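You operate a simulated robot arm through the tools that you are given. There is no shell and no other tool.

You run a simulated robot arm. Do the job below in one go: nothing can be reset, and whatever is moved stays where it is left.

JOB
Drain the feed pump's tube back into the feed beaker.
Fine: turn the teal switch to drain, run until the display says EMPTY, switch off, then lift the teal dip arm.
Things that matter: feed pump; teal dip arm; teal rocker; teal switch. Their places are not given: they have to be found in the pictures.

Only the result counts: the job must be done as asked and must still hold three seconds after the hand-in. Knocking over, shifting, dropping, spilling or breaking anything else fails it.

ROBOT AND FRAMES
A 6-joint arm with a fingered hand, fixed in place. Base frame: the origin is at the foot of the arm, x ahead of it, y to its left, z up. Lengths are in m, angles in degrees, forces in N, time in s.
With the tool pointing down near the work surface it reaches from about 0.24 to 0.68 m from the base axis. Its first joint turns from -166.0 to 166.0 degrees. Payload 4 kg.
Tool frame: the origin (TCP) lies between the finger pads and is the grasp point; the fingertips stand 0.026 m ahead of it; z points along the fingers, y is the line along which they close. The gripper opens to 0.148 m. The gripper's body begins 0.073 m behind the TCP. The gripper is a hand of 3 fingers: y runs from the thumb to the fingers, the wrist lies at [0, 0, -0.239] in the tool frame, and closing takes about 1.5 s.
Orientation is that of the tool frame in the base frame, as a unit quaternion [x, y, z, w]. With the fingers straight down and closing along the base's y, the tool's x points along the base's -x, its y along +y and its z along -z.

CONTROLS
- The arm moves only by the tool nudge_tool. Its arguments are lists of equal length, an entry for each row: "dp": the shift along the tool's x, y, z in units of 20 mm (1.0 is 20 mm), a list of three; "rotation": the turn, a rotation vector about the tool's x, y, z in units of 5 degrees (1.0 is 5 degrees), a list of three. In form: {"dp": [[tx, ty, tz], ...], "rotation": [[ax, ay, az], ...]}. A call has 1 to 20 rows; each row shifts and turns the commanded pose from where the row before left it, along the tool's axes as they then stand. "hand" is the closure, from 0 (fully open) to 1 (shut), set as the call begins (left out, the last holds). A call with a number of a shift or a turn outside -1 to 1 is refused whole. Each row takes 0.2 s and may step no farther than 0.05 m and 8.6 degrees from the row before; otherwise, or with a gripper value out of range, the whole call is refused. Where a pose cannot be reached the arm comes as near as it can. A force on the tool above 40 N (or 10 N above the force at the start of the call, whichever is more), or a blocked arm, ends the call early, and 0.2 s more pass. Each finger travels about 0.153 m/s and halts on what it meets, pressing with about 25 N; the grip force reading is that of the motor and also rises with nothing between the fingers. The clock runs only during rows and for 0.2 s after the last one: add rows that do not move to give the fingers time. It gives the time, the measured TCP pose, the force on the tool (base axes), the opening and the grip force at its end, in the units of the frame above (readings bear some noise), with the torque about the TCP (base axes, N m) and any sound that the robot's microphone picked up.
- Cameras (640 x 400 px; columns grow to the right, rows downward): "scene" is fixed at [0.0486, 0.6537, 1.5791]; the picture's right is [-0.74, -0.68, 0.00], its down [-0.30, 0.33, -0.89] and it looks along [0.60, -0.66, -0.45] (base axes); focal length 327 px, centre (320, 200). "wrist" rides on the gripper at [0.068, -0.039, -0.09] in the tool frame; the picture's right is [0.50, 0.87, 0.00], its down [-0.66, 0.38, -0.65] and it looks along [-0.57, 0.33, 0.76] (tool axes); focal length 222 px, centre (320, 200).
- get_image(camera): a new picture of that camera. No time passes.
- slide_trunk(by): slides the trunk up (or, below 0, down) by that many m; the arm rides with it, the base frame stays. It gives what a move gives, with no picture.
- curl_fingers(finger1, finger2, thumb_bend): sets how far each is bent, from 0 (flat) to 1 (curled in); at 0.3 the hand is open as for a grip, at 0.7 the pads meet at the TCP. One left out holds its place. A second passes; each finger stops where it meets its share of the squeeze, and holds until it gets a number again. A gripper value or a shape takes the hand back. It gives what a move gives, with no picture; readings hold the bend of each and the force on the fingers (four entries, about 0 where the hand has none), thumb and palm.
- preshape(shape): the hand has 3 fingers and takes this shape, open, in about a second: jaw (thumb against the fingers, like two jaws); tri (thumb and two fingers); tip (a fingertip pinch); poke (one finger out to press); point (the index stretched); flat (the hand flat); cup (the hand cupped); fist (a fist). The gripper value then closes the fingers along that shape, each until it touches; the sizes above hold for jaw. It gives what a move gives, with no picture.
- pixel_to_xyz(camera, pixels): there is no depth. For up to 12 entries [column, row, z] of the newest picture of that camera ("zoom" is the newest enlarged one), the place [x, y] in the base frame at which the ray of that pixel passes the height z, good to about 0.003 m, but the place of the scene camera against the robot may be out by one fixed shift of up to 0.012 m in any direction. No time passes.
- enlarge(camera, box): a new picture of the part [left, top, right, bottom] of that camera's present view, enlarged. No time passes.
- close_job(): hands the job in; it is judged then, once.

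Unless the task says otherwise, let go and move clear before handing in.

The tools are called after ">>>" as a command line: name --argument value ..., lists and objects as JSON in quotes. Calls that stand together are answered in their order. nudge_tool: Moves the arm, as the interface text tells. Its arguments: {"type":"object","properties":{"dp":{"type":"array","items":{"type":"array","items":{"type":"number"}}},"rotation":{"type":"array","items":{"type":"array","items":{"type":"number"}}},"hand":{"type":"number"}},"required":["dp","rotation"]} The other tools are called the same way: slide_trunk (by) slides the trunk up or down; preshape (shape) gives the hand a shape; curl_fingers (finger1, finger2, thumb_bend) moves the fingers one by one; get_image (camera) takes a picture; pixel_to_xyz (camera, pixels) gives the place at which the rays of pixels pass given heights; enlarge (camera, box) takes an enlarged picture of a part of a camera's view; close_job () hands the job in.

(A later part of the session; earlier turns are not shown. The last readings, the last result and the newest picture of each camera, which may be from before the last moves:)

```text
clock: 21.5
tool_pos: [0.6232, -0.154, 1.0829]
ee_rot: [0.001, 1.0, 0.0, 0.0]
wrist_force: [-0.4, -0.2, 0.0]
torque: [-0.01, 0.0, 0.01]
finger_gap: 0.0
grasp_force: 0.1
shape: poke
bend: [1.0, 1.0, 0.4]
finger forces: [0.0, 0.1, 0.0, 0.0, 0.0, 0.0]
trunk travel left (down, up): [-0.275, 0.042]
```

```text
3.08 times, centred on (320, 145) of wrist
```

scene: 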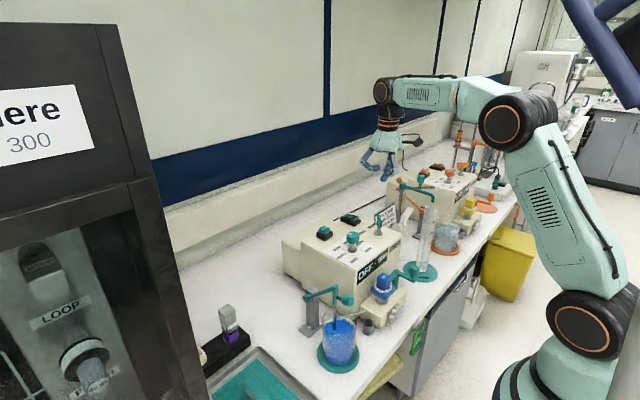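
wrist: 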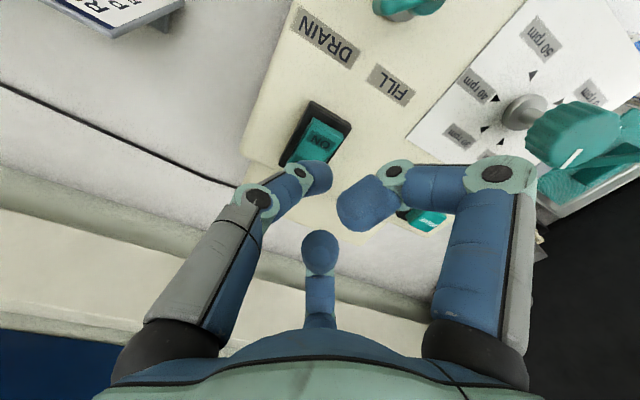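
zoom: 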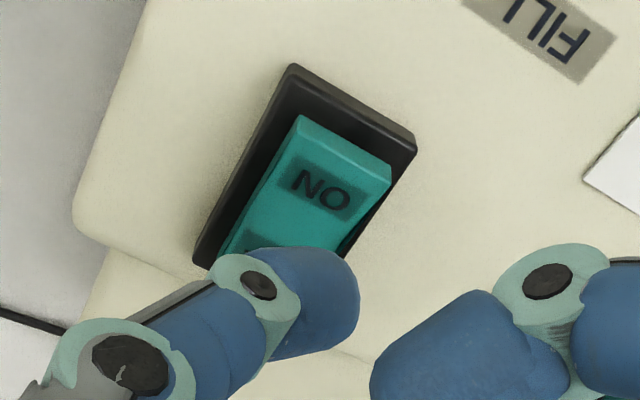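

The axis now falls on the ON label (zoom (320,189)). I'll ease 2 mm toward the ON end and press down slowly, watching the force.

>>> nudge_tool --dp '[[0.1, 0, 0.4], [0, 0, 0.4], [0, 0, 0.4], [0, 0, 0.3], [0, 0, 0.15], [0, 0, 0.15], [0, 0, 0.15], [0, 0, 0.15]]' --rotation '[[0, 0, 0], [0, 0, 0], [0, 0, 0], [0, 0, 0], [0, 0, 0], [0, 0, 0], [0, 0, 0], [0, 0, 0]]'

>>> get_image --camera "wrist"

>>> enlarge --camera "scene" --box '[300, 180, 420, 280]'

```text
clock: 23.3
tool_pos: [0.6224, -0.1539, 1.0393]
ee_rot: [0.0, 1.0, 0.0, 0.0]
wrist_force: [-0.2, -0.8, 0.1]
torque: [0.01, 0.01, 0.0]
finger_gap: 0.0002
grasp_force: 0.0
shape: poke
bend: [1.0, 1.0, 0.4]
finger forces: [0.0, 0.0, 0.0, 0.0, 0.0, 0.0]
trunk travel left (down, up): [-0.275, 0.042]
```

```text
taken
```

wrist: 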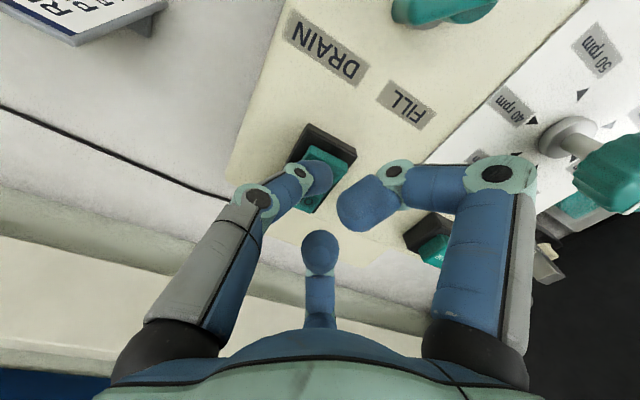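

```text
4.00 times, centred on (360, 230) of scene
```

zoom: 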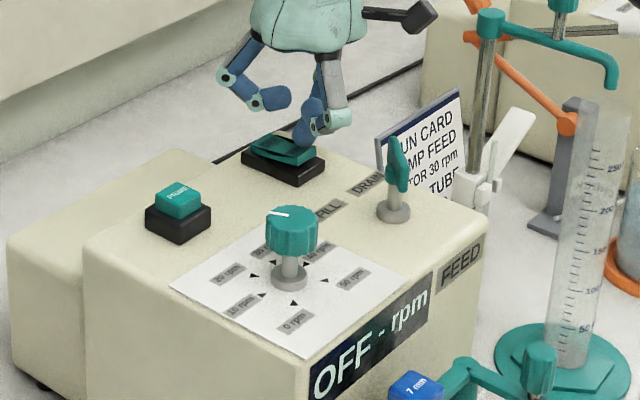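

No contact yet; the tip is just above the ON end at scene zoom (303,140). I'll continue down in 3 mm steps.

>>> nudge_tool --dp '[[0, 0, 0.15], [0, 0, 0.15], [0, 0, 0.15], [0, 0, 0.15]]' --rotation '[[0, 0, 0], [0, 0, 0], [0, 0, 0], [0, 0, 0]]'

>>> enlarge --camera "scene" --box '[300, 180, 420, 280]'

```text
clock: 24.3
tool_pos: [0.6235, -0.1557, 1.0324]
ee_rot: [0.0, 1.0, -0.001, 0.004]
wrist_force: [2.6, -5.1, 23.7]
torque: [-0.07, -0.15, -0.04]
finger_gap: 0.0
grasp_force: 0.1
shape: poke
bend: [1.0, 1.0, 0.4]
finger forces: [0.0, 0.1, 0.0, 0.0, 24.2, 0.0]
trunk travel left (down, up): [-0.275, 0.042]
```

```text
4.00 times, centred on (360, 230) of scene
```

zoom: 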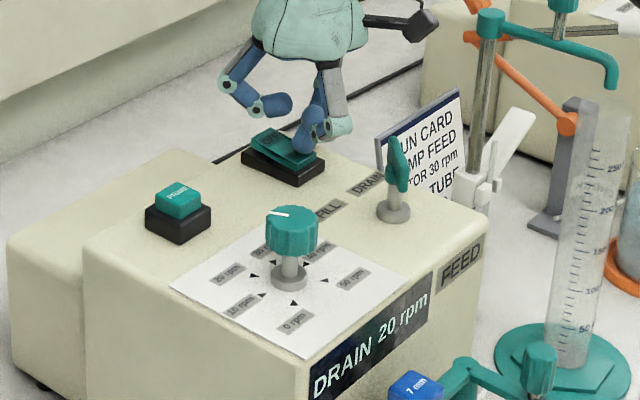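

The display now reads "DRAIN 20 rpm" and the rocker has flipped (24 N on the thumb). I'll back off 30 mm and watch the display while it drains.

>>> nudge_tool --dp '[[0, 0, -0.3], [0, 0, -0.6], [0, 0, -0.8]]' --rotation '[[0, 0, 0], [0, 0, 0], [0, 0, 0]]'

>>> enlarge --camera "scene" --box '[290, 180, 430, 380]'

>>> enlarge --camera "scene" --box '[320, 200, 420, 280]'

>>> get_image --camera "wrist"

```text
clock: 25.1
tool_pos: [0.6235, -0.1565, 1.0607]
ee_rot: [0.0, 1.0, 0.0, 0.0]
wrist_force: [-0.2, -1.1, 0.3]
torque: [0.0, -0.01, -0.03]
finger_gap: 0.0003
grasp_force: 0.1
shape: poke
bend: [1.0, 1.0, 0.4]
finger forces: [0.1, 0.0, 0.0, 0.0, 0.0, 0.0]
trunk travel left (down, up): [-0.275, 0.042]
```

```text
2.00 times, centred on (360, 280) of scene
```

zoom: 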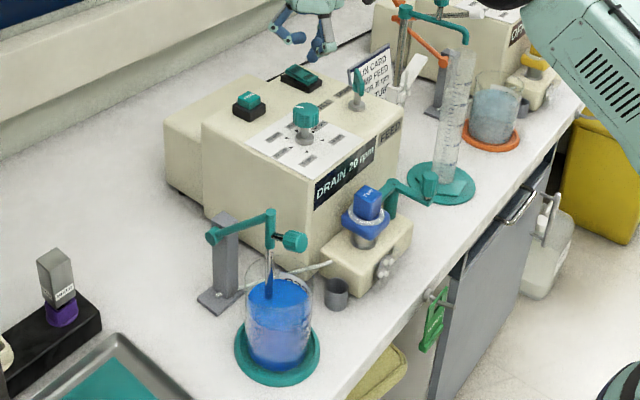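

```text
5.00 times, centred on (370, 240) of scene
```

zoom: 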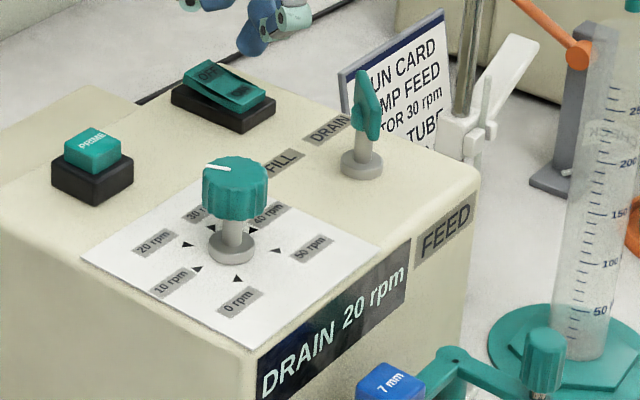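

```text
taken
```

wrist: 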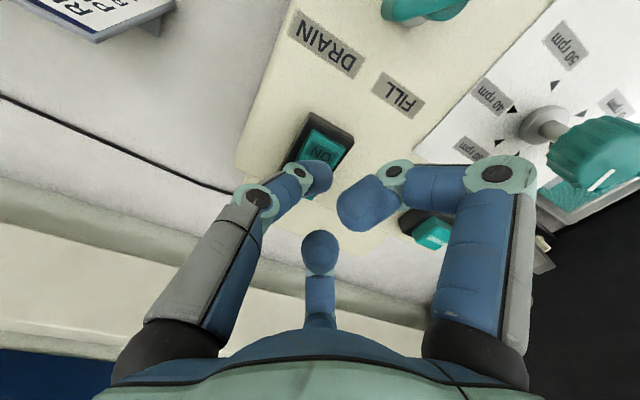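

The pump runs in DRAIN at 20 rpm. While it drains I'll move over the OFF end (x≈0.656) and stay ready above it.

>>> nudge_tool --dp '[[-0.6, 0.05, 0], [-0.6, 0.05, 0], [-0.45, 0.05, 0]]' --rotation '[[0, 0, 0], [0, 0, 0], [0, 0, 0]]'

>>> get_image --camera "wrist"

>>> enlarge --camera "wrist" --box '[230, 80, 410, 210]'

>>> enlarge --camera "scene" --box '[320, 190, 420, 280]'

```text
clock: 25.9
tool_pos: [0.6577, -0.1527, 1.062]
ee_rot: [0.0, 1.0, 0.0, 0.0]
wrist_force: [0.3, -0.6, 0.3]
torque: [0.0, 0.0, 0.02]
finger_gap: 0.0
grasp_force: 0.1
shape: poke
bend: [1.0, 1.0, 0.4]
finger forces: [0.0, 0.0, 0.0, 0.0, 0.1, 0.1]
trunk travel left (down, up): [-0.275, 0.042]
```

```text
taken
```

wrist: 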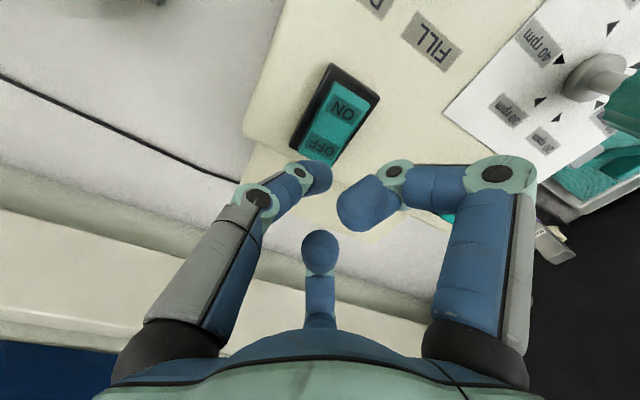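

```text
3.08 times, centred on (320, 145) of wrist
```

zoom: 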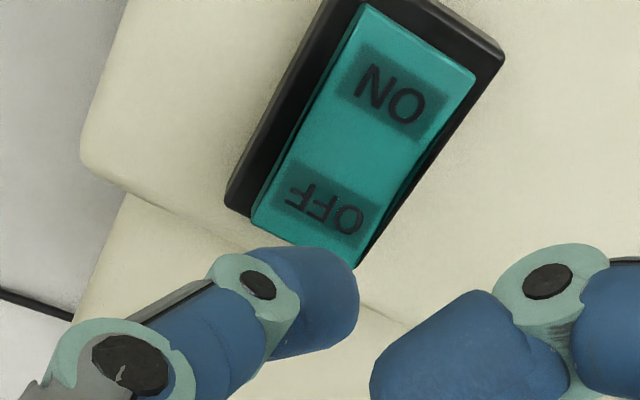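

```text
4.44 times, centred on (370, 235) of scene
```

zoom: 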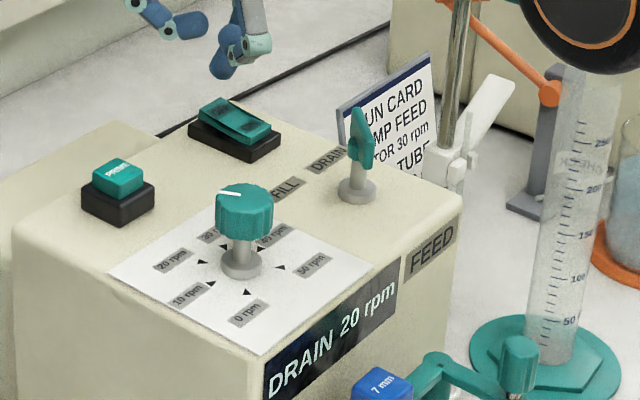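

The axis lands on the far half of the OFF label (zoom (320,230)). I'll ease 3 mm back and wait in small blocks, checking the display.

>>> nudge_tool --dp '[[0.15, 0, 0.2], [0, 0, 0.2], [0, 0, 0], [0, 0, 0], [0, 0, 0], [0, 0, 0], [0, 0, 0], [0, 0, 0]]' --rotation '[[0, 0, 0], [0, 0, 0], [0, 0, 0], [0, 0, 0], [0, 0, 0], [0, 0, 0], [0, 0, 0], [0, 0, 0]]'

>>> enlarge --camera "scene" --box '[320, 190, 420, 280]'

```text
clock: 27.7
tool_pos: [0.6532, -0.1507, 1.0549]
ee_rot: [0.0, 1.0, 0.0, -0.001]
wrist_force: [-0.6, -0.5, 0.1]
torque: [-0.01, 0.01, 0.02]
finger_gap: 0.0001
grasp_force: 0.0
shape: poke
bend: [1.0, 1.0, 0.4]
finger forces: [0.0, 0.0, 0.1, 0.1, 0.1, 0.0]
trunk travel left (down, up): [-0.275, 0.042]
```

```text
4.44 times, centred on (370, 235) of scene
```

zoom: 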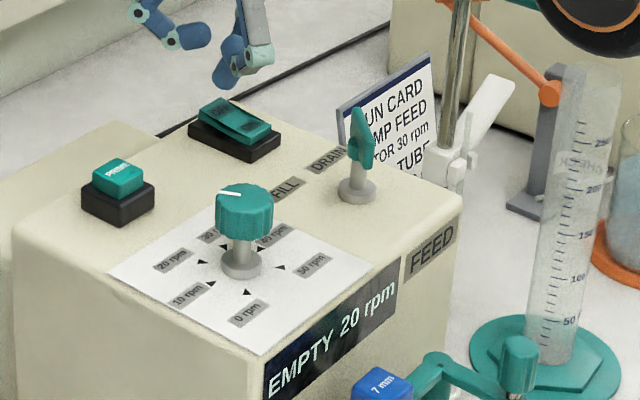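

The display reads "EMPTY 20 rpm" now. I'll press the OFF end down.

>>> nudge_tool --dp '[[0, 0, 0.4], [0, 0, 0.3], [0, 0, 0.15], [0, 0, 0.15], [0, 0, 0.15], [0, 0, 0.15]]' --rotation '[[0, 0, 0], [0, 0, 0], [0, 0, 0], [0, 0, 0], [0, 0, 0], [0, 0, 0]]'

>>> enlarge --camera "scene" --box '[320, 190, 420, 280]'

```text
clock: 29.1
tool_pos: [0.6523, -0.1517, 1.0334]
ee_rot: [0.001, 1.0, -0.001, 0.004]
wrist_force: [5.6, -5.3, 25.7]
torque: [-0.09, -0.03, 0.01]
finger_gap: 0.0
grasp_force: 0.1
shape: poke
bend: [1.0, 1.0, 0.4]
finger forces: [0.0, 0.0, 0.0, 0.0, 26.5, 0.0]
trunk travel left (down, up): [-0.275, 0.042]
```

```text
4.44 times, centred on (370, 235) of scene
```

zoom: 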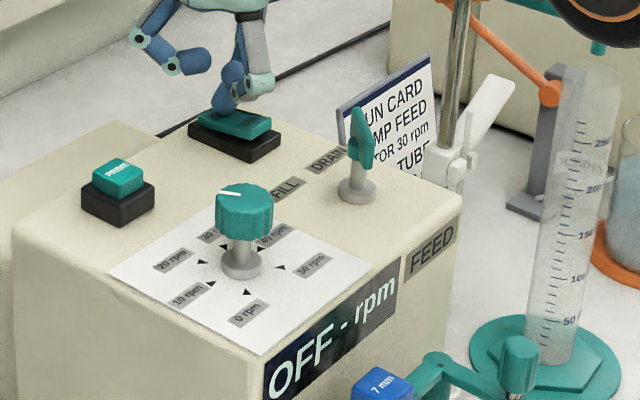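

The display is back to "OFF - rpm" with 26 N on the tip. I'll lift straight up well clear of the pump and check that it stays off.

>>> nudge_tool --dp '[[0, 0, -0.3], [0, 0, -0.6], [0, 0, -0.9], [0.3, 0, -0.9], [0.6, 0, -0.9], [0.8, 0, -0.9], [0.8, 0, -0.9], [0.8, 0, -0.9]]' --rotation '[[0, 0, 0], [0, 0, 0], [0, 0, 0], [0, 0, 0], [0, 0, 0], [0, 0, 0], [0, 0, 0], [0, 0, 0]]'

>>> get_image --camera "wrist"

>>> get_image --camera "scene"

>>> enlarge --camera "scene" --box '[290, 260, 400, 380]'

```text
clock: 30.9
tool_pos: [0.5851, -0.1515, 1.1543]
ee_rot: [-0.001, 1.0, 0.0, 0.001]
wrist_force: [-0.2, -0.5, 0.5]
torque: [0.02, -0.03, -0.01]
finger_gap: 0.0001
grasp_force: 0.1
shape: poke
bend: [1.0, 1.0, 0.4]
finger forces: [0.0, 0.1, 0.0, 0.0, 0.0, 0.1]
trunk travel left (down, up): [-0.275, 0.042]
```

```text
taken
```

wrist: 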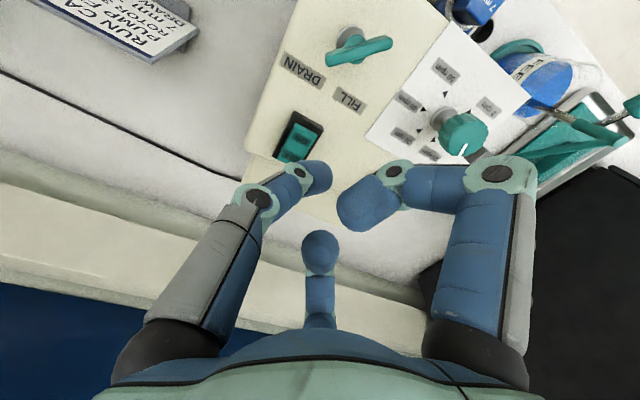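

```text
taken
```

scene: 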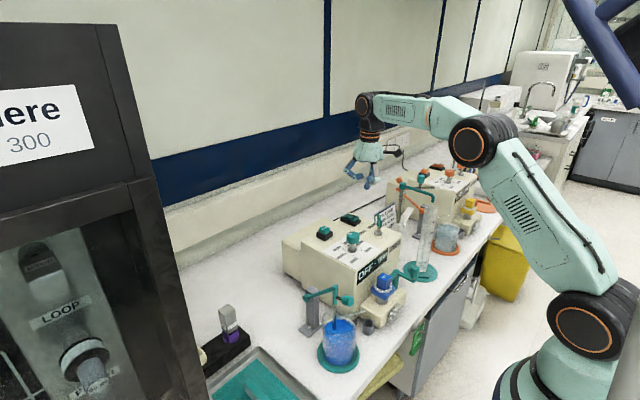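

```text
3.33 times, centred on (345, 320) of scene
```

zoom: 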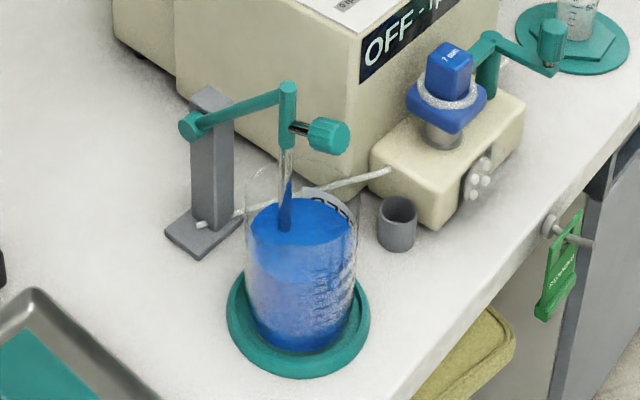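

Pump is off and the hand is clear; beaker and dip arm unchanged (pivot at scene (306,298), knob at (348,300)). I'll move the camera toward the dip arm, keeping high and away from the black cabinet.

>>> nudge_tool --dp '[[0.95, 0.6, -0.4], [0.95, 0.6, -0.4], [0.95, 0.6, -0.4], [0.95, 0.6, -0.4], [0.95, 0.6, -0.4], [0.95, 0.6, -0.4], [0.95, 0.6, -0.4], [0.95, 0.6, -0.4], [0.95, 0.6, -0.4], [0.95, 0.6, -0.4], [0.95, 0.6, -0.4], [0.95, 0.6, -0.4], [0.95, 0.6, -0.4]]' --rotation '[[0, 0, 0], [0, 0, 0], [0, 0, 0], [0, 0, 0], [0, 0, 0], [0, 0, 0], [0, 0, 0], [0, 0, 0], [0, 0, 0], [0, 0, 0], [0, 0, 0], [0, 0, 0], [0, 0, 0]]'

>>> get_image --camera "wrist"

>>> get_image --camera "scene"

```text
clock: 33.7
tool_pos: [0.3396, 0.0051, 1.2582]
ee_rot: [0.0, 1.0, 0.0, 0.0]
wrist_force: [0.0, -0.4, 0.2]
torque: [0.02, 0.01, -0.02]
finger_gap: 0.0
grasp_force: 0.1
shape: poke
bend: [1.0, 1.0, 0.4]
finger forces: [0.1, 0.0, 0.1, 0.0, 0.0, 0.0]
trunk travel left (down, up): [-0.275, 0.042]
```

```text
taken
```

wrist: 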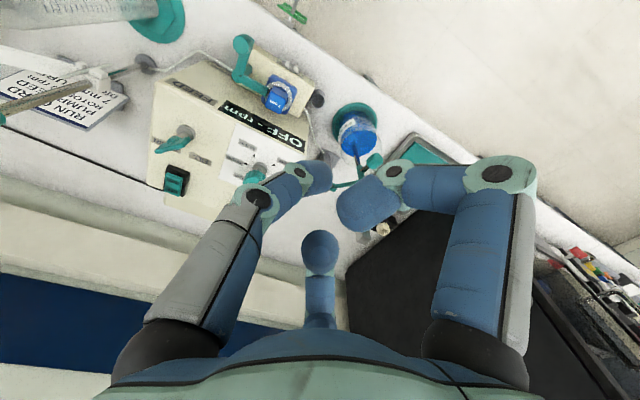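

```text
taken
```

scene: 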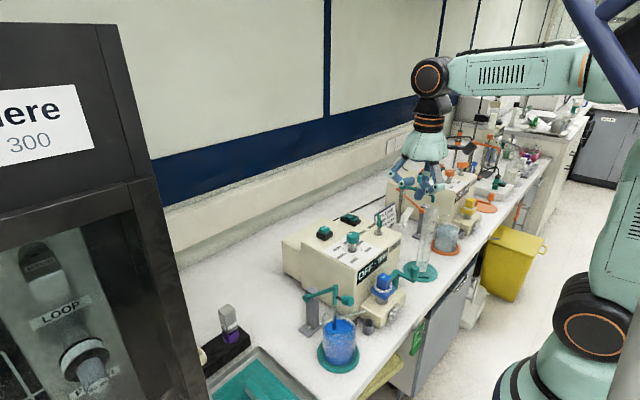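

The dip arm is hidden behind the curled fingers near wrist (365,170). I'll go back to the open jaw shape and look again.

>>> preshape --shape "jaw"

>>> get_image --camera "wrist"

>>> enlarge --camera "wrist" --box '[270, 90, 450, 230]'

>>> enlarge --camera "scene" --box '[280, 270, 380, 370]'

```text
clock: 34.6
tool_pos: [0.3407, 0.0032, 1.2591]
ee_rot: [0.0, 1.0, 0.0, 0.001]
wrist_force: [0.4, 0.0, -0.5]
torque: [0.01, 0.03, 0.0]
finger_gap: 0.1478
grasp_force: 0.1
shape: jaw
bend: [0.3, 0.3, 0.3]
finger forces: [0.1, 0.0, 0.1, 0.1, 0.1, 0.0]
trunk travel left (down, up): [-0.275, 0.042]
```

```text
taken
```

wrist: 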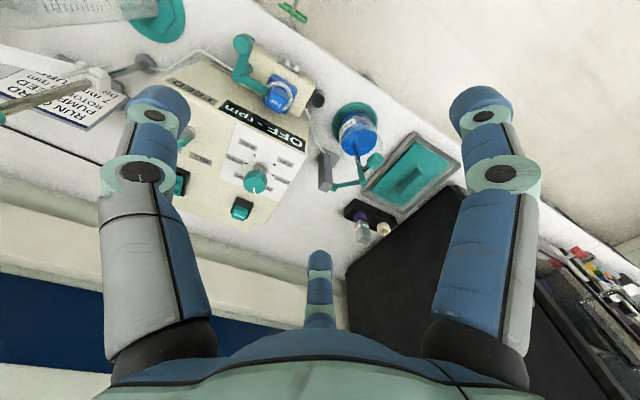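

```text
2.86 times, centred on (360, 160) of wrist
```

zoom: 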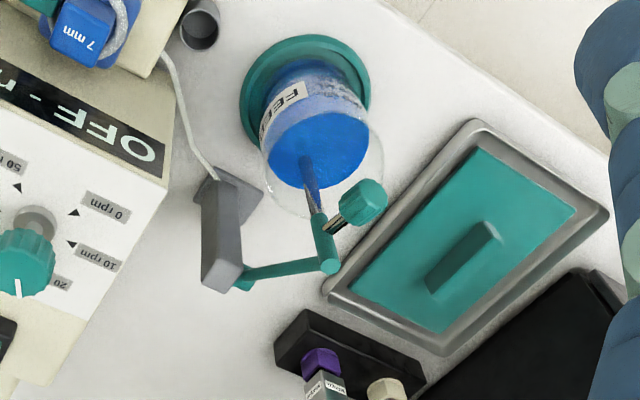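

```text
4.00 times, centred on (330, 320) of scene
```

zoom: 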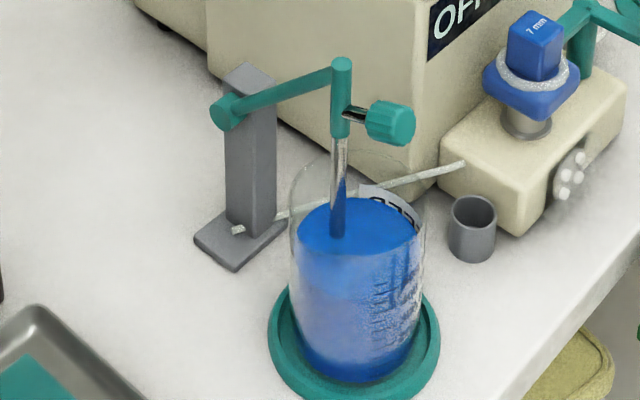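

The dip arm is clear now: post pivot at wrist (333,189), elbow (363,183), knob (375,161), pipe into the liquid (355,146). I'll triangulate these against the scene view.

>>> pixel_to_xyz --camera "wrist" --pixels '[[332.7, 189, 0.9], [332.7, 189, 1.05], [362.8, 182.7, 0.9], [362.8, 182.7, 1.05], [375, 160.7, 0.9], [375, 160.7, 1.05], [354.8, 146, 0.9], [354.8, 146, 1.05], [330, 167, 0.85], [343, 165, 0.85]]'

>>> pixel_to_xyz --camera "scene" --pixels '[[306.3, 298, 0.9], [306.3, 298, 1.05], [335, 287, 0.9], [335, 287, 1.05], [347.5, 300.5, 0.9], [347.5, 300.5, 1.05], [334.5, 327, 0.9], [334.5, 327, 1.05], [310, 320, 0.85]]'

```text
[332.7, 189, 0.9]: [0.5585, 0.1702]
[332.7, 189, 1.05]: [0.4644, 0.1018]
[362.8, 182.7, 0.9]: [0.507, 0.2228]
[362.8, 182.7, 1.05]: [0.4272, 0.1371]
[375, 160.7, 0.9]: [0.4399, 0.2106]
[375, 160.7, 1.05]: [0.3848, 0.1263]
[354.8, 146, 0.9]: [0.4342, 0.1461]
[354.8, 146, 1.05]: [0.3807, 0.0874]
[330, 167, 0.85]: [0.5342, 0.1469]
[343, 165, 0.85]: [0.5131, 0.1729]
```

```text
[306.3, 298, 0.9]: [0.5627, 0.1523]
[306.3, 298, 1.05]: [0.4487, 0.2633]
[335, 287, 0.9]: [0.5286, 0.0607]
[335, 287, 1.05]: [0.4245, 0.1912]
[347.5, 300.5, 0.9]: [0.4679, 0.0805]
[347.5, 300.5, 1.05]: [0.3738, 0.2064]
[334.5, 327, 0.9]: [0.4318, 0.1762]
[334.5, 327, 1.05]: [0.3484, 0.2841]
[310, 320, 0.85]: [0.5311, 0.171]
```

Triangulation: elbow (0.447,0.159,1.012), knob (0.406,0.158,0.993) on a shaft pointing toward me, pivot about (0.55,0.163,0.915), so the arm swings up and over toward +x, as the orange one is parked. Now I'll check the cabinet, rack, bench level and the post's top so that the path is clear.

>>> pixel_to_xyz --camera "wrist" --pixels '[[347, 272, 0.85], [347, 272, 1.2], [385, 240, 0.85], [455, 188, 0.85], [325.7, 189.7, 0.9], [325.7, 189.7, 1.0], [328.5, 158, 0.85], [355, 105, 0.85], [363, 235, 0.95], [385, 228, 0.95], [307, 143, 0.985], [310, 160, 0.985]]'

>>> pixel_to_xyz --camera "scene" --pixels '[[312, 288.8, 0.9], [312, 288.8, 1.0], [310, 331, 0.85], [310, 331, 0.8], [205, 399, 0.85], [190, 300, 0.85], [190, 300, 1.2], [150, 180, 1.2], [230, 310, 0.95]]'

>>> enlarge --camera "scene" --box '[420, 150, 520, 240]'

```text
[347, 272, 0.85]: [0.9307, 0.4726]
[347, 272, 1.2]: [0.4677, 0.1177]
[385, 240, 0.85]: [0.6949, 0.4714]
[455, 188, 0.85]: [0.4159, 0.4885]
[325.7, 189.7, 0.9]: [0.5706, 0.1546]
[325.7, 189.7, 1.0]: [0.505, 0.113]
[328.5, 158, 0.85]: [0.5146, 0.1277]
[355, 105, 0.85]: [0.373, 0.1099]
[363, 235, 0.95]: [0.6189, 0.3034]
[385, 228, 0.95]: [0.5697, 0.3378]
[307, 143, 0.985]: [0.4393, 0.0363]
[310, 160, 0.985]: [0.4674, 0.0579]
```

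```text
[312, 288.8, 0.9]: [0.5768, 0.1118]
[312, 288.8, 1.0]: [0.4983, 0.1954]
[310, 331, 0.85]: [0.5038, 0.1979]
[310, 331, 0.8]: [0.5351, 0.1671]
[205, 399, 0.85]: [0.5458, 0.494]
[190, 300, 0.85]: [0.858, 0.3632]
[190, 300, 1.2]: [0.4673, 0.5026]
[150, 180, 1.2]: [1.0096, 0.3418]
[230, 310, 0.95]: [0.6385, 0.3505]
```

```text
4.44 times, centred on (470, 195) of scene
```

zoom: 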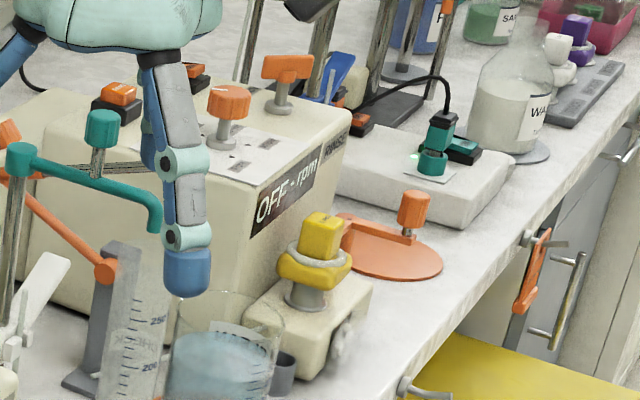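

The bench is at z≈0.78, the post top at 0.934, and the cabinet front at y≈0.47, so the space around the arm is free. I plan to push the knob's end face with the poke tip along its arc up and over, so I'll take the poke shape and turn the hand 90° so the thumb sits behind (toward me).

>>> preshape --shape "poke"

>>> nudge_tool --dp '[[0, 0, 0], [0, 0, 0], [0, 0, 0], [0, 0, 0], [0, 0, 0], [0, 0, 0], [0, 0, 0], [0, 0, 0], [0, 0, 0], [0, 0, 0], [0, 0, 0], [0, 0, 0], [0, 0, 0], [0, 0, 0], [0, 0, 0], [0, 0, 0], [0, 0, 0], [0, 0, 0]]' --rotation '[[0, 0, 1], [0, 0, 1], [0, 0, 1], [0, 0, 1], [0, 0, 1], [0, 0, 1], [0, 0, 1], [0, 0, 1], [0, 0, 1], [0, 0, 1], [0, 0, 1], [0, 0, 1], [0, 0, 1], [0, 0, 1], [0, 0, 1], [0, 0, 1], [0, 0, 1], [0, 0, 1]]'

>>> get_image --camera "wrist"

```text
clock: 35.5
tool_pos: [0.3406, 0.0036, 1.2594]
ee_rot: [0.0, 1.0, 0.0, 0.001]
wrist_force: [-0.1, 0.4, 0.0]
torque: [0.02, 0.01, 0.05]
finger_gap: 0.0
grasp_force: 0.0
shape: poke
bend: [1.0, 1.0, 0.4]
finger forces: [0.0, 0.1, 0.0, 0.0, 0.0, 0.1]
trunk travel left (down, up): [-0.275, 0.042]
```

```text
clock: 39.3
tool_pos: [0.3393, 0.0046, 1.2577]
ee_rot: [0.707, 0.707, 0.0, -0.001]
wrist_force: [-0.6, -1.0, -0.5]
torque: [-0.01, 0.01, -0.01]
finger_gap: 0.0003
grasp_force: 0.0
shape: poke
bend: [1.0, 1.0, 0.4]
finger forces: [0.0, 0.1, 0.1, 0.0, 0.0, 0.0]
trunk travel left (down, up): [-0.275, 0.042]
```

```text
taken
```

wrist: 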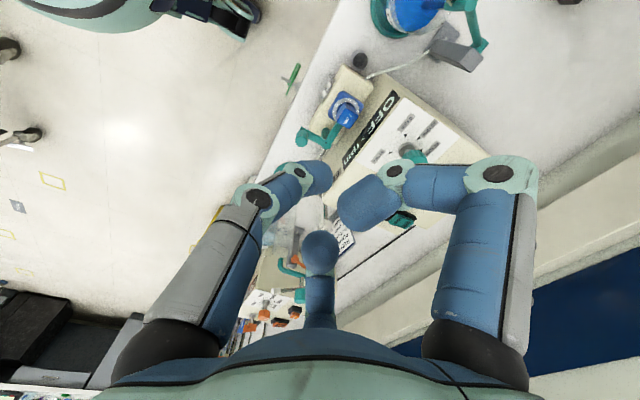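

The hand is turned (tool x along +y, tool y along +x), so the wrist camera now looks across the swing plane. I'll move over to y≈0.158 at z≈1.13 and tilt the tool 30° forward.

>>> nudge_tool --dp '[[0.853, 0.05, 0.71], [0.853, 0.05, 0.71], [0.853, 0.05, 0.71], [0.853, 0.05, 0.71], [0.853, 0.05, 0.71], [0.853, 0.05, 0.71], [0.853, 0.05, 0.71], [0.853, 0.05, 0.71], [0.853, 0.05, 0.71], [0, 0, 0], [0, 0, 0], [0, 0, 0], [0, 0, 0], [0, 0, 0], [0, 0, 0]]' --rotation '[[0, 0, 0], [0, 0, 0], [0, 0, 0], [0, 0, 0], [0, 0, 0], [0, 0, 0], [0, 0, 0], [0, 0, 0], [0, 0, 0], [-1, 0, 0], [-1, 0, 0], [-1, 0, 0], [-1, 0, 0], [-1, 0, 0], [-1, 0, 0]]'

>>> get_image --camera "wrist"

>>> enlarge --camera "scene" --box '[240, 180, 420, 380]'

```text
clock: 42.5
tool_pos: [0.3481, 0.1584, 1.1307]
ee_rot: [0.683, 0.683, 0.184, 0.182]
wrist_force: [0.4, 1.1, 0.7]
torque: [-0.01, 0.01, -0.02]
finger_gap: 0.0
grasp_force: 0.0
shape: poke
bend: [1.0, 1.0, 0.4]
finger forces: [0.0, 0.0, 0.0, 0.1, 0.0, 0.0]
trunk travel left (down, up): [-0.275, 0.042]
```

```text
taken
```

wrist: 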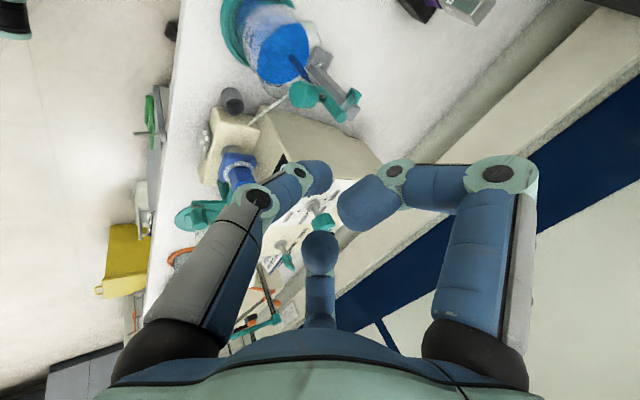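

```text
2.00 times, centred on (330, 280) of scene
```

zoom: 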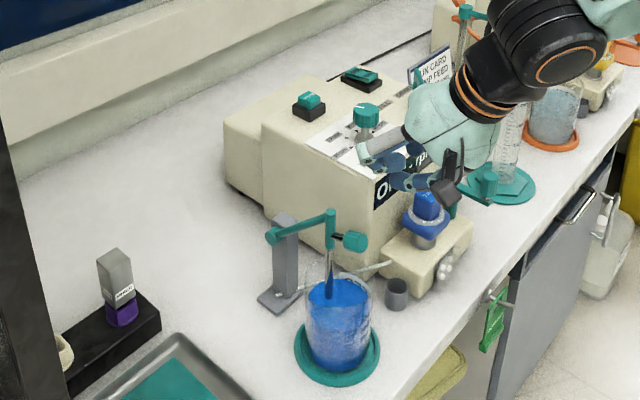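

The tool is tilted 30° forward as intended. I'll zoom the new wrist view to refine the knob's position from this side.

>>> enlarge --camera "wrist" --box '[220, 20, 400, 150]'

>>> enlarge --camera "wrist" --box '[230, 120, 410, 250]'

```text
3.08 times, centred on (310, 85) of wrist
```

zoom: 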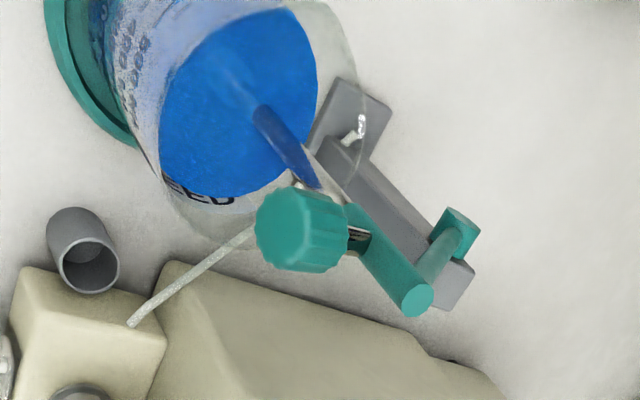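

```text
3.08 times, centred on (320, 185) of wrist
```

zoom: 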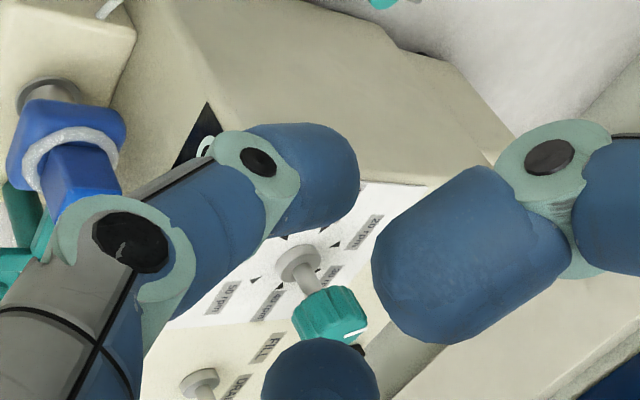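

The knob's centre is at wrist (303.5,94.7), elbow top at (341.8,117.5), pivot disc at (353.8,94.7). I'll check these rays against my estimates.

>>> pixel_to_xyz --camera "wrist" --pixels '[[303.5, 94.7, 0.95], [303.5, 94.7, 0.993], [303.5, 94.7, 1.05], [300.3, 94.7, 0.993], [341.8, 117.5, 1.0125], [341.8, 117.5, 0.98], [353.8, 94.7, 0.915], [353.8, 94.7, 0.95], [290, 98, 0.993], [303, 80, 0.993], [301, 109, 0.993]]'

```text
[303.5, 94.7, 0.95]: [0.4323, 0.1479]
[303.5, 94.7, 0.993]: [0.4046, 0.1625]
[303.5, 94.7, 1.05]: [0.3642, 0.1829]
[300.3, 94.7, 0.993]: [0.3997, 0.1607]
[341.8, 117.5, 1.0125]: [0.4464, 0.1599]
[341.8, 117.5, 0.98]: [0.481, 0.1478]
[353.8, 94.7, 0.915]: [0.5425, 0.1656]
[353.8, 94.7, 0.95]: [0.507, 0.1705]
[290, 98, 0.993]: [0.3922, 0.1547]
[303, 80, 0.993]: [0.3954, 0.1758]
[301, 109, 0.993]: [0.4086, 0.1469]
```

All rays agree: knob (0.407,0.161,0.988), elbow (0.446,0.160,1.012), pivot (0.549,0.165,0.911). I'll lower the tip to knob height about 25 mm in front of its end face.

>>> nudge_tool --dp '[[0.02, -0.443, 0.767], [0.02, -0.443, 0.767], [0.02, -0.443, 0.767], [0.02, -0.443, 0.767], [0.02, -0.443, 0.767], [0.02, -0.443, 0.767], [0.02, -0.443, 0.767]]' --rotation '[[0, 0, 0], [0, 0, 0], [0, 0, 0], [0, 0, 0], [0, 0, 0], [0, 0, 0], [0, 0, 0]]'

>>> get_image --camera "wrist"

>>> enlarge --camera "wrist" --box '[230, 80, 430, 220]'

>>> enlarge --camera "scene" --box '[280, 250, 420, 370]'

```text
clock: 44.1
tool_pos: [0.3491, 0.1606, 1.0065]
ee_rot: [0.683, 0.683, 0.183, 0.183]
wrist_force: [-0.3, -0.6, -0.6]
torque: [0.02, -0.02, -0.01]
finger_gap: 0.0002
grasp_force: 0.2
shape: poke
bend: [1.0, 1.0, 0.4]
finger forces: [0.0, 0.0, 0.1, 0.0, 0.0, 0.0]
trunk travel left (down, up): [-0.275, 0.042]
```

```text
taken
```

wrist: 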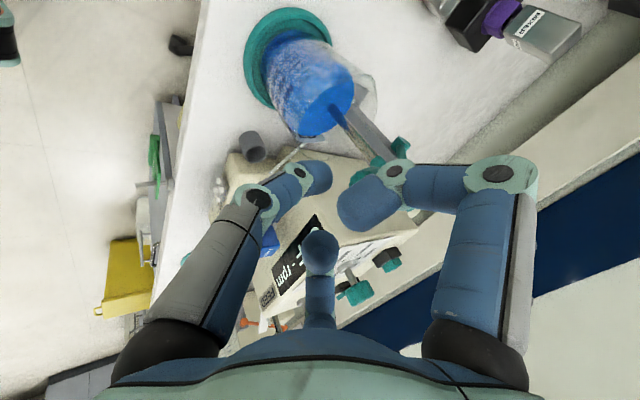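

```text
2.86 times, centred on (330, 150) of wrist
```

zoom: 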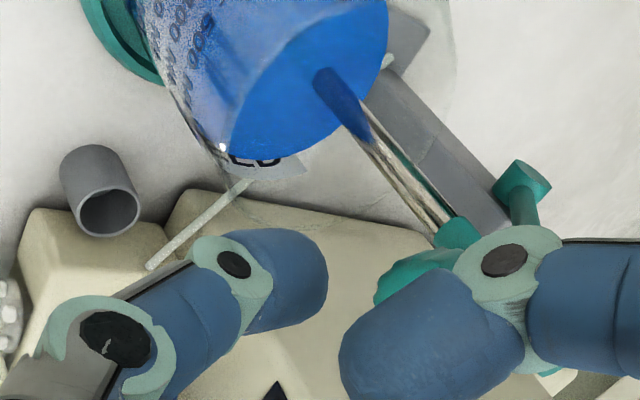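

```text
3.33 times, centred on (350, 310) of scene
```

zoom: 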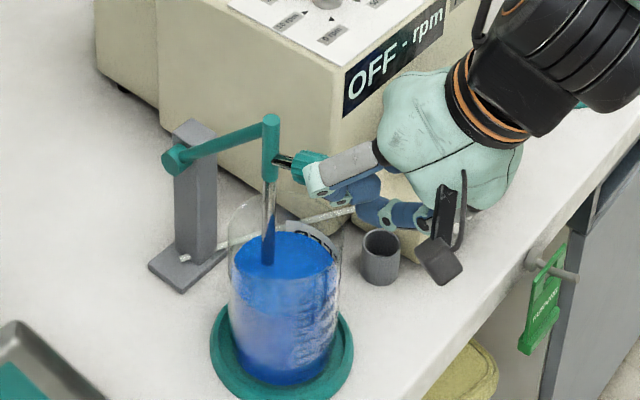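

The tip is just short of the knob face with no contact. I'll make contact and push along the computed arc to about 10°, then check that the arm is turning.

>>> nudge_tool --dp '[[0, 0.52, 0.29], [0, 0.52, 0.29], [0, 0.688, -0.396], [0, 0.688, -0.396]]' --rotation '[[0, 0, 0], [0, 0, 0], [0, 0, 0], [0, 0, 0]]'

>>> get_image --camera "wrist"

>>> enlarge --camera "scene" --box '[280, 250, 420, 370]'

```text
clock: 45.1
tool_pos: [0.3883, 0.1601, 1.0345]
ee_rot: [0.684, 0.682, 0.183, 0.183]
wrist_force: [0.5, -0.6, 0.2]
torque: [0.02, -0.01, -0.03]
finger_gap: 0.0
grasp_force: 0.0
shape: poke
bend: [1.0, 1.0, 0.4]
finger forces: [0.1, 0.1, 0.1, 0.0, 0.1, 0.0]
trunk travel left (down, up): [-0.275, 0.042]
```

```text
taken
```

wrist: 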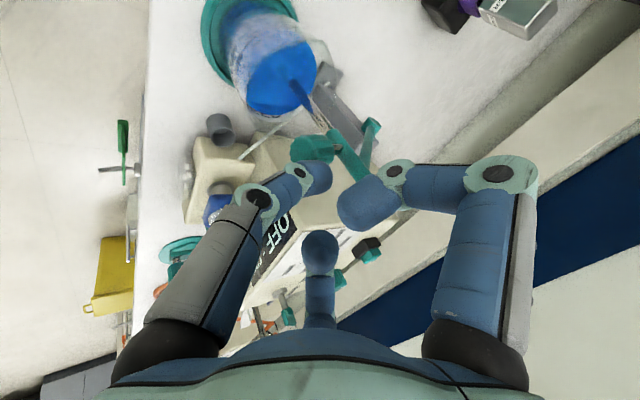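

```text
3.33 times, centred on (350, 310) of scene
```

zoom: 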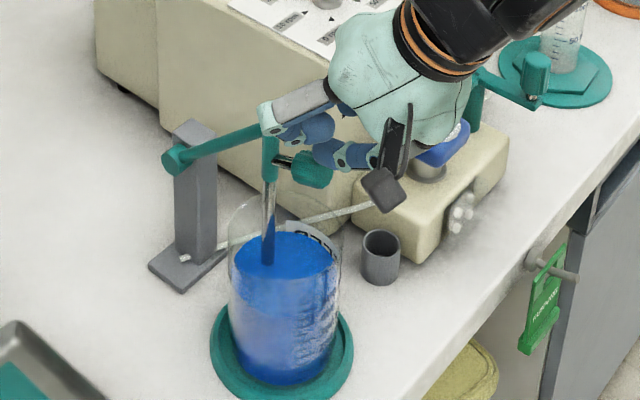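

The arm hasn't moved: the tip slid up past the knob without touching (no force). I'll zoom to measure where the tip really is against the knob.

>>> enlarge --camera "wrist" --box '[250, 110, 400, 220]'

>>> enlarge --camera "scene" --box '[320, 265, 390, 325]'

```text
3.64 times, centred on (325, 165) of wrist
```

zoom: 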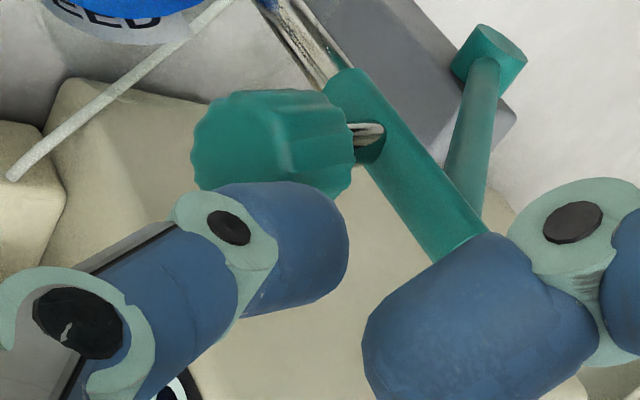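

```text
6.67 times, centred on (355, 295) of scene
```

zoom: 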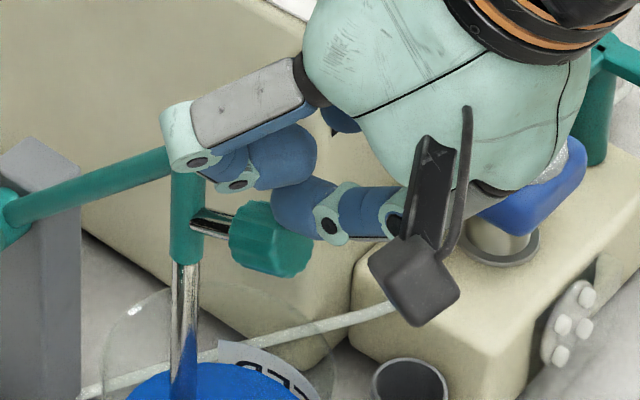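

The tip's true centre is about 7 mm behind and 27 mm ahead of the TCP, so it missed the face by a few mm. I'll back off, drop to knob height again, and move in until I feel contact.

>>> nudge_tool --dp '[[0, -0.715, -0.41], [0, -0.715, -0.41], [0, -0.562, 0.974], [0, 0.554, 0.32], [0, 0.554, 0.32]]' --rotation '[[0, 0, 0], [0, 0, 0], [0, 0, 0], [0, 0, 0], [0, 0, 0]]'

>>> get_image --camera "wrist"

>>> enlarge --camera "scene" --box '[320, 265, 390, 325]'

```text
clock: 46.3
tool_pos: [0.3793, 0.1608, 1.0106]
ee_rot: [0.682, 0.683, 0.184, 0.184]
wrist_force: [-4.7, 0.6, 3.0]
torque: [0.02, 0.1, 0.03]
finger_gap: 0.0001
grasp_force: 0.1
shape: poke
bend: [1.0, 1.0, 0.39]
finger forces: [0.0, 0.1, 0.0, 0.0, 5.4, 0.0]
trunk travel left (down, up): [-0.275, 0.042]
```

```text
taken
```

wrist: 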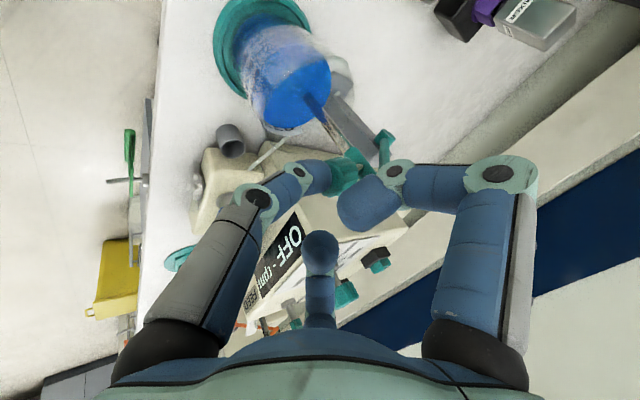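

```text
6.67 times, centred on (355, 295) of scene
```

zoom: 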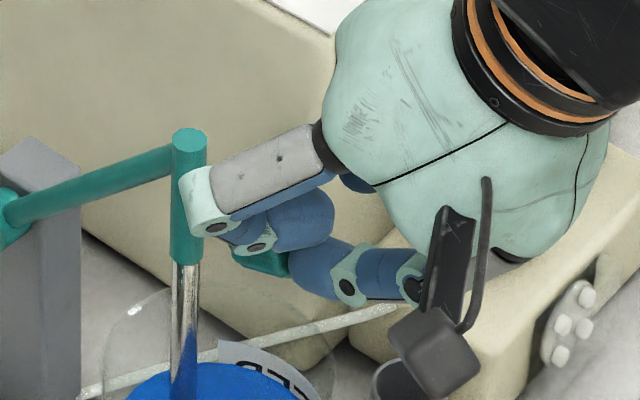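

Contact: 5.4 N on the thumb against the knob face. I'll push on along the arc with a little lead and see if the arm turns.

>>> nudge_tool --dp '[[0, 0.45, 0.1], [0, 0.45, -0.25], [0, 0.55, -0.33]]' --rotation '[[0, 0, 0], [0, 0, 0], [0, 0, 0]]'

>>> get_image --camera "wrist"

>>> enlarge --camera "scene" --box '[300, 255, 400, 335]'

```text
clock: 46.9
tool_pos: [0.3847, 0.1611, 1.0196]
ee_rot: [0.683, 0.683, 0.183, 0.183]
wrist_force: [-31.7, -0.8, 14.8]
torque: [0.05, 0.85, 0.03]
finger_gap: 0.0
grasp_force: 0.1
shape: poke
bend: [1.0, 1.0, 0.37]
finger forces: [0.0, 0.1, 0.1, 0.0, 35.8, 0.0]
trunk travel left (down, up): [-0.275, 0.042]
stopped in row 2: the force on the tool passed its limit at 43 N (the readings are from after the stop); the commanded pose is now the measured one
```

```text
taken
```

wrist: 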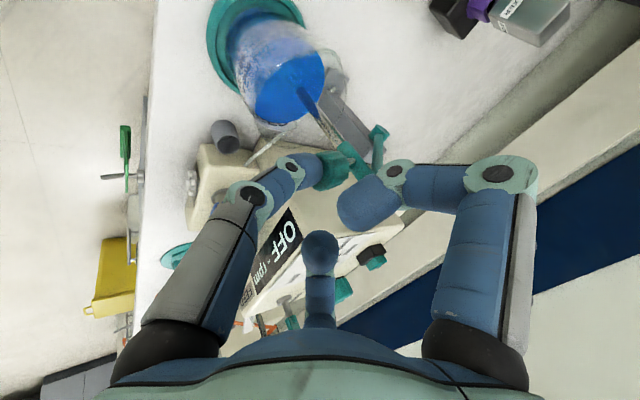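

```text
5.00 times, centred on (350, 295) of scene
```

zoom: 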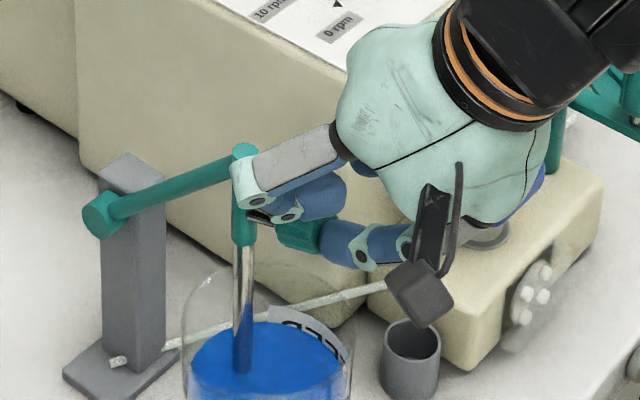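

The 43 N stop showed the push was largely wasted: the reaction (-32, +15) means I was pressing downward on the knob too, so almost no lifting torque. I'll change method: back off, open to the jaw shape, and grip the knob with thumb beneath and two fingers at the sides, then lift it on its arc.

>>> nudge_tool --dp '[[0, -0.4, -0.4], [0, -0.4, -0.8], [0, 0, -1], [0, 0, -1], [0, 0, -1]]' --rotation '[[0, 0, 0], [0, 0, 0], [0, 0, 0], [0, 0, 0], [0, 0, 0]]'

>>> preshape --shape "jaw"

>>> nudge_tool --dp '[[0, 0, 0], [0, 0, 0], [0, 0, 0], [0, 0, 0]]' --rotation '[[-1, 0, 0], [-1, 0, 0], [-1, 0, 0], [0, 0, 0]]' --hand 0.4

>>> get_image --camera "wrist"

>>> enlarge --camera "scene" --box '[280, 230, 420, 360]'

```text
clock: 48.0
tool_pos: [0.3358, 0.1604, 1.0832]
ee_rot: [0.683, 0.684, 0.182, 0.183]
wrist_force: [0.1, -0.1, 0.3]
torque: [-0.03, 0.04, 0.01]
finger_gap: 0.0
grasp_force: 0.1
shape: poke
bend: [1.0, 1.0, 0.4]
finger forces: [0.0, 0.0, 0.0, 0.0, 0.0, 0.0]
trunk travel left (down, up): [-0.275, 0.042]
```

```text
clock: 49.0
tool_pos: [0.3361, 0.1604, 1.0829]
ee_rot: [0.684, 0.683, 0.181, 0.183]
wrist_force: [-0.3, 0.2, 0.0]
torque: [-0.02, 0.0, 0.02]
finger_gap: 0.148
grasp_force: 0.0
shape: jaw
bend: [0.3, 0.3, 0.3]
finger forces: [0.0, 0.0, 0.0, 0.1, 0.1, 0.1]
trunk travel left (down, up): [-0.275, 0.042]
```

```text
clock: 50.0
tool_pos: [0.3359, 0.1605, 1.0827]
ee_rot: [0.653, 0.653, 0.27, 0.27]
wrist_force: [-0.2, 0.9, 0.4]
torque: [0.04, 0.01, -0.02]
finger_gap: 0.0893
grasp_force: 0.0
shape: jaw
bend: [0.32, 0.32, 0.7]
finger forces: [0.0, 0.0, 0.0, 0.1, 0.1, 0.1]
trunk travel left (down, up): [-0.275, 0.042]
```

```text
taken
```

wrist: 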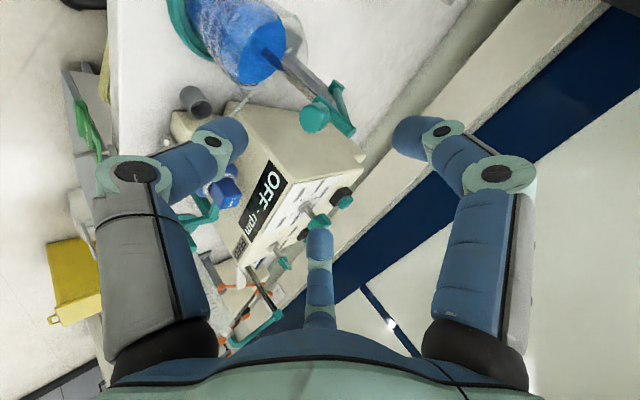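

```text
3.08 times, centred on (350, 295) of scene
```

zoom: 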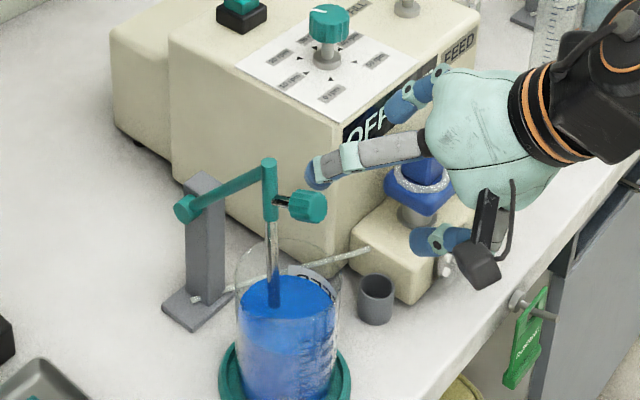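

The dip arm is unmoved and the hand is open at 45° tilt. I'll zoom the wrist view to check where the knob lies relative to the grasp axis.

>>> enlarge --camera "wrist" --box '[250, 60, 400, 170]'

>>> pixel_to_xyz --camera "wrist" --pixels '[[314, 116, 0.988], [314, 116, 0.96], [314, 116, 1.02], [350, 130, 1.0125], [337, 87, 0.911]]'

```text
3.64 times, centred on (325, 115) of wrist
```

zoom: 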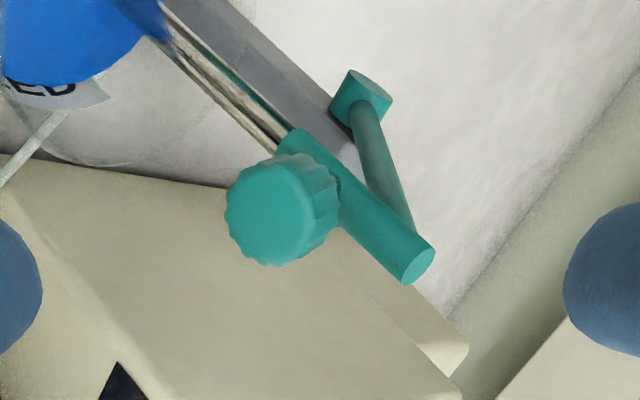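

```text
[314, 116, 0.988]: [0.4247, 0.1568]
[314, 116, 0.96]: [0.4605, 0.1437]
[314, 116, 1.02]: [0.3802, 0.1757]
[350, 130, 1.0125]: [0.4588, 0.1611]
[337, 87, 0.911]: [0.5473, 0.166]
```

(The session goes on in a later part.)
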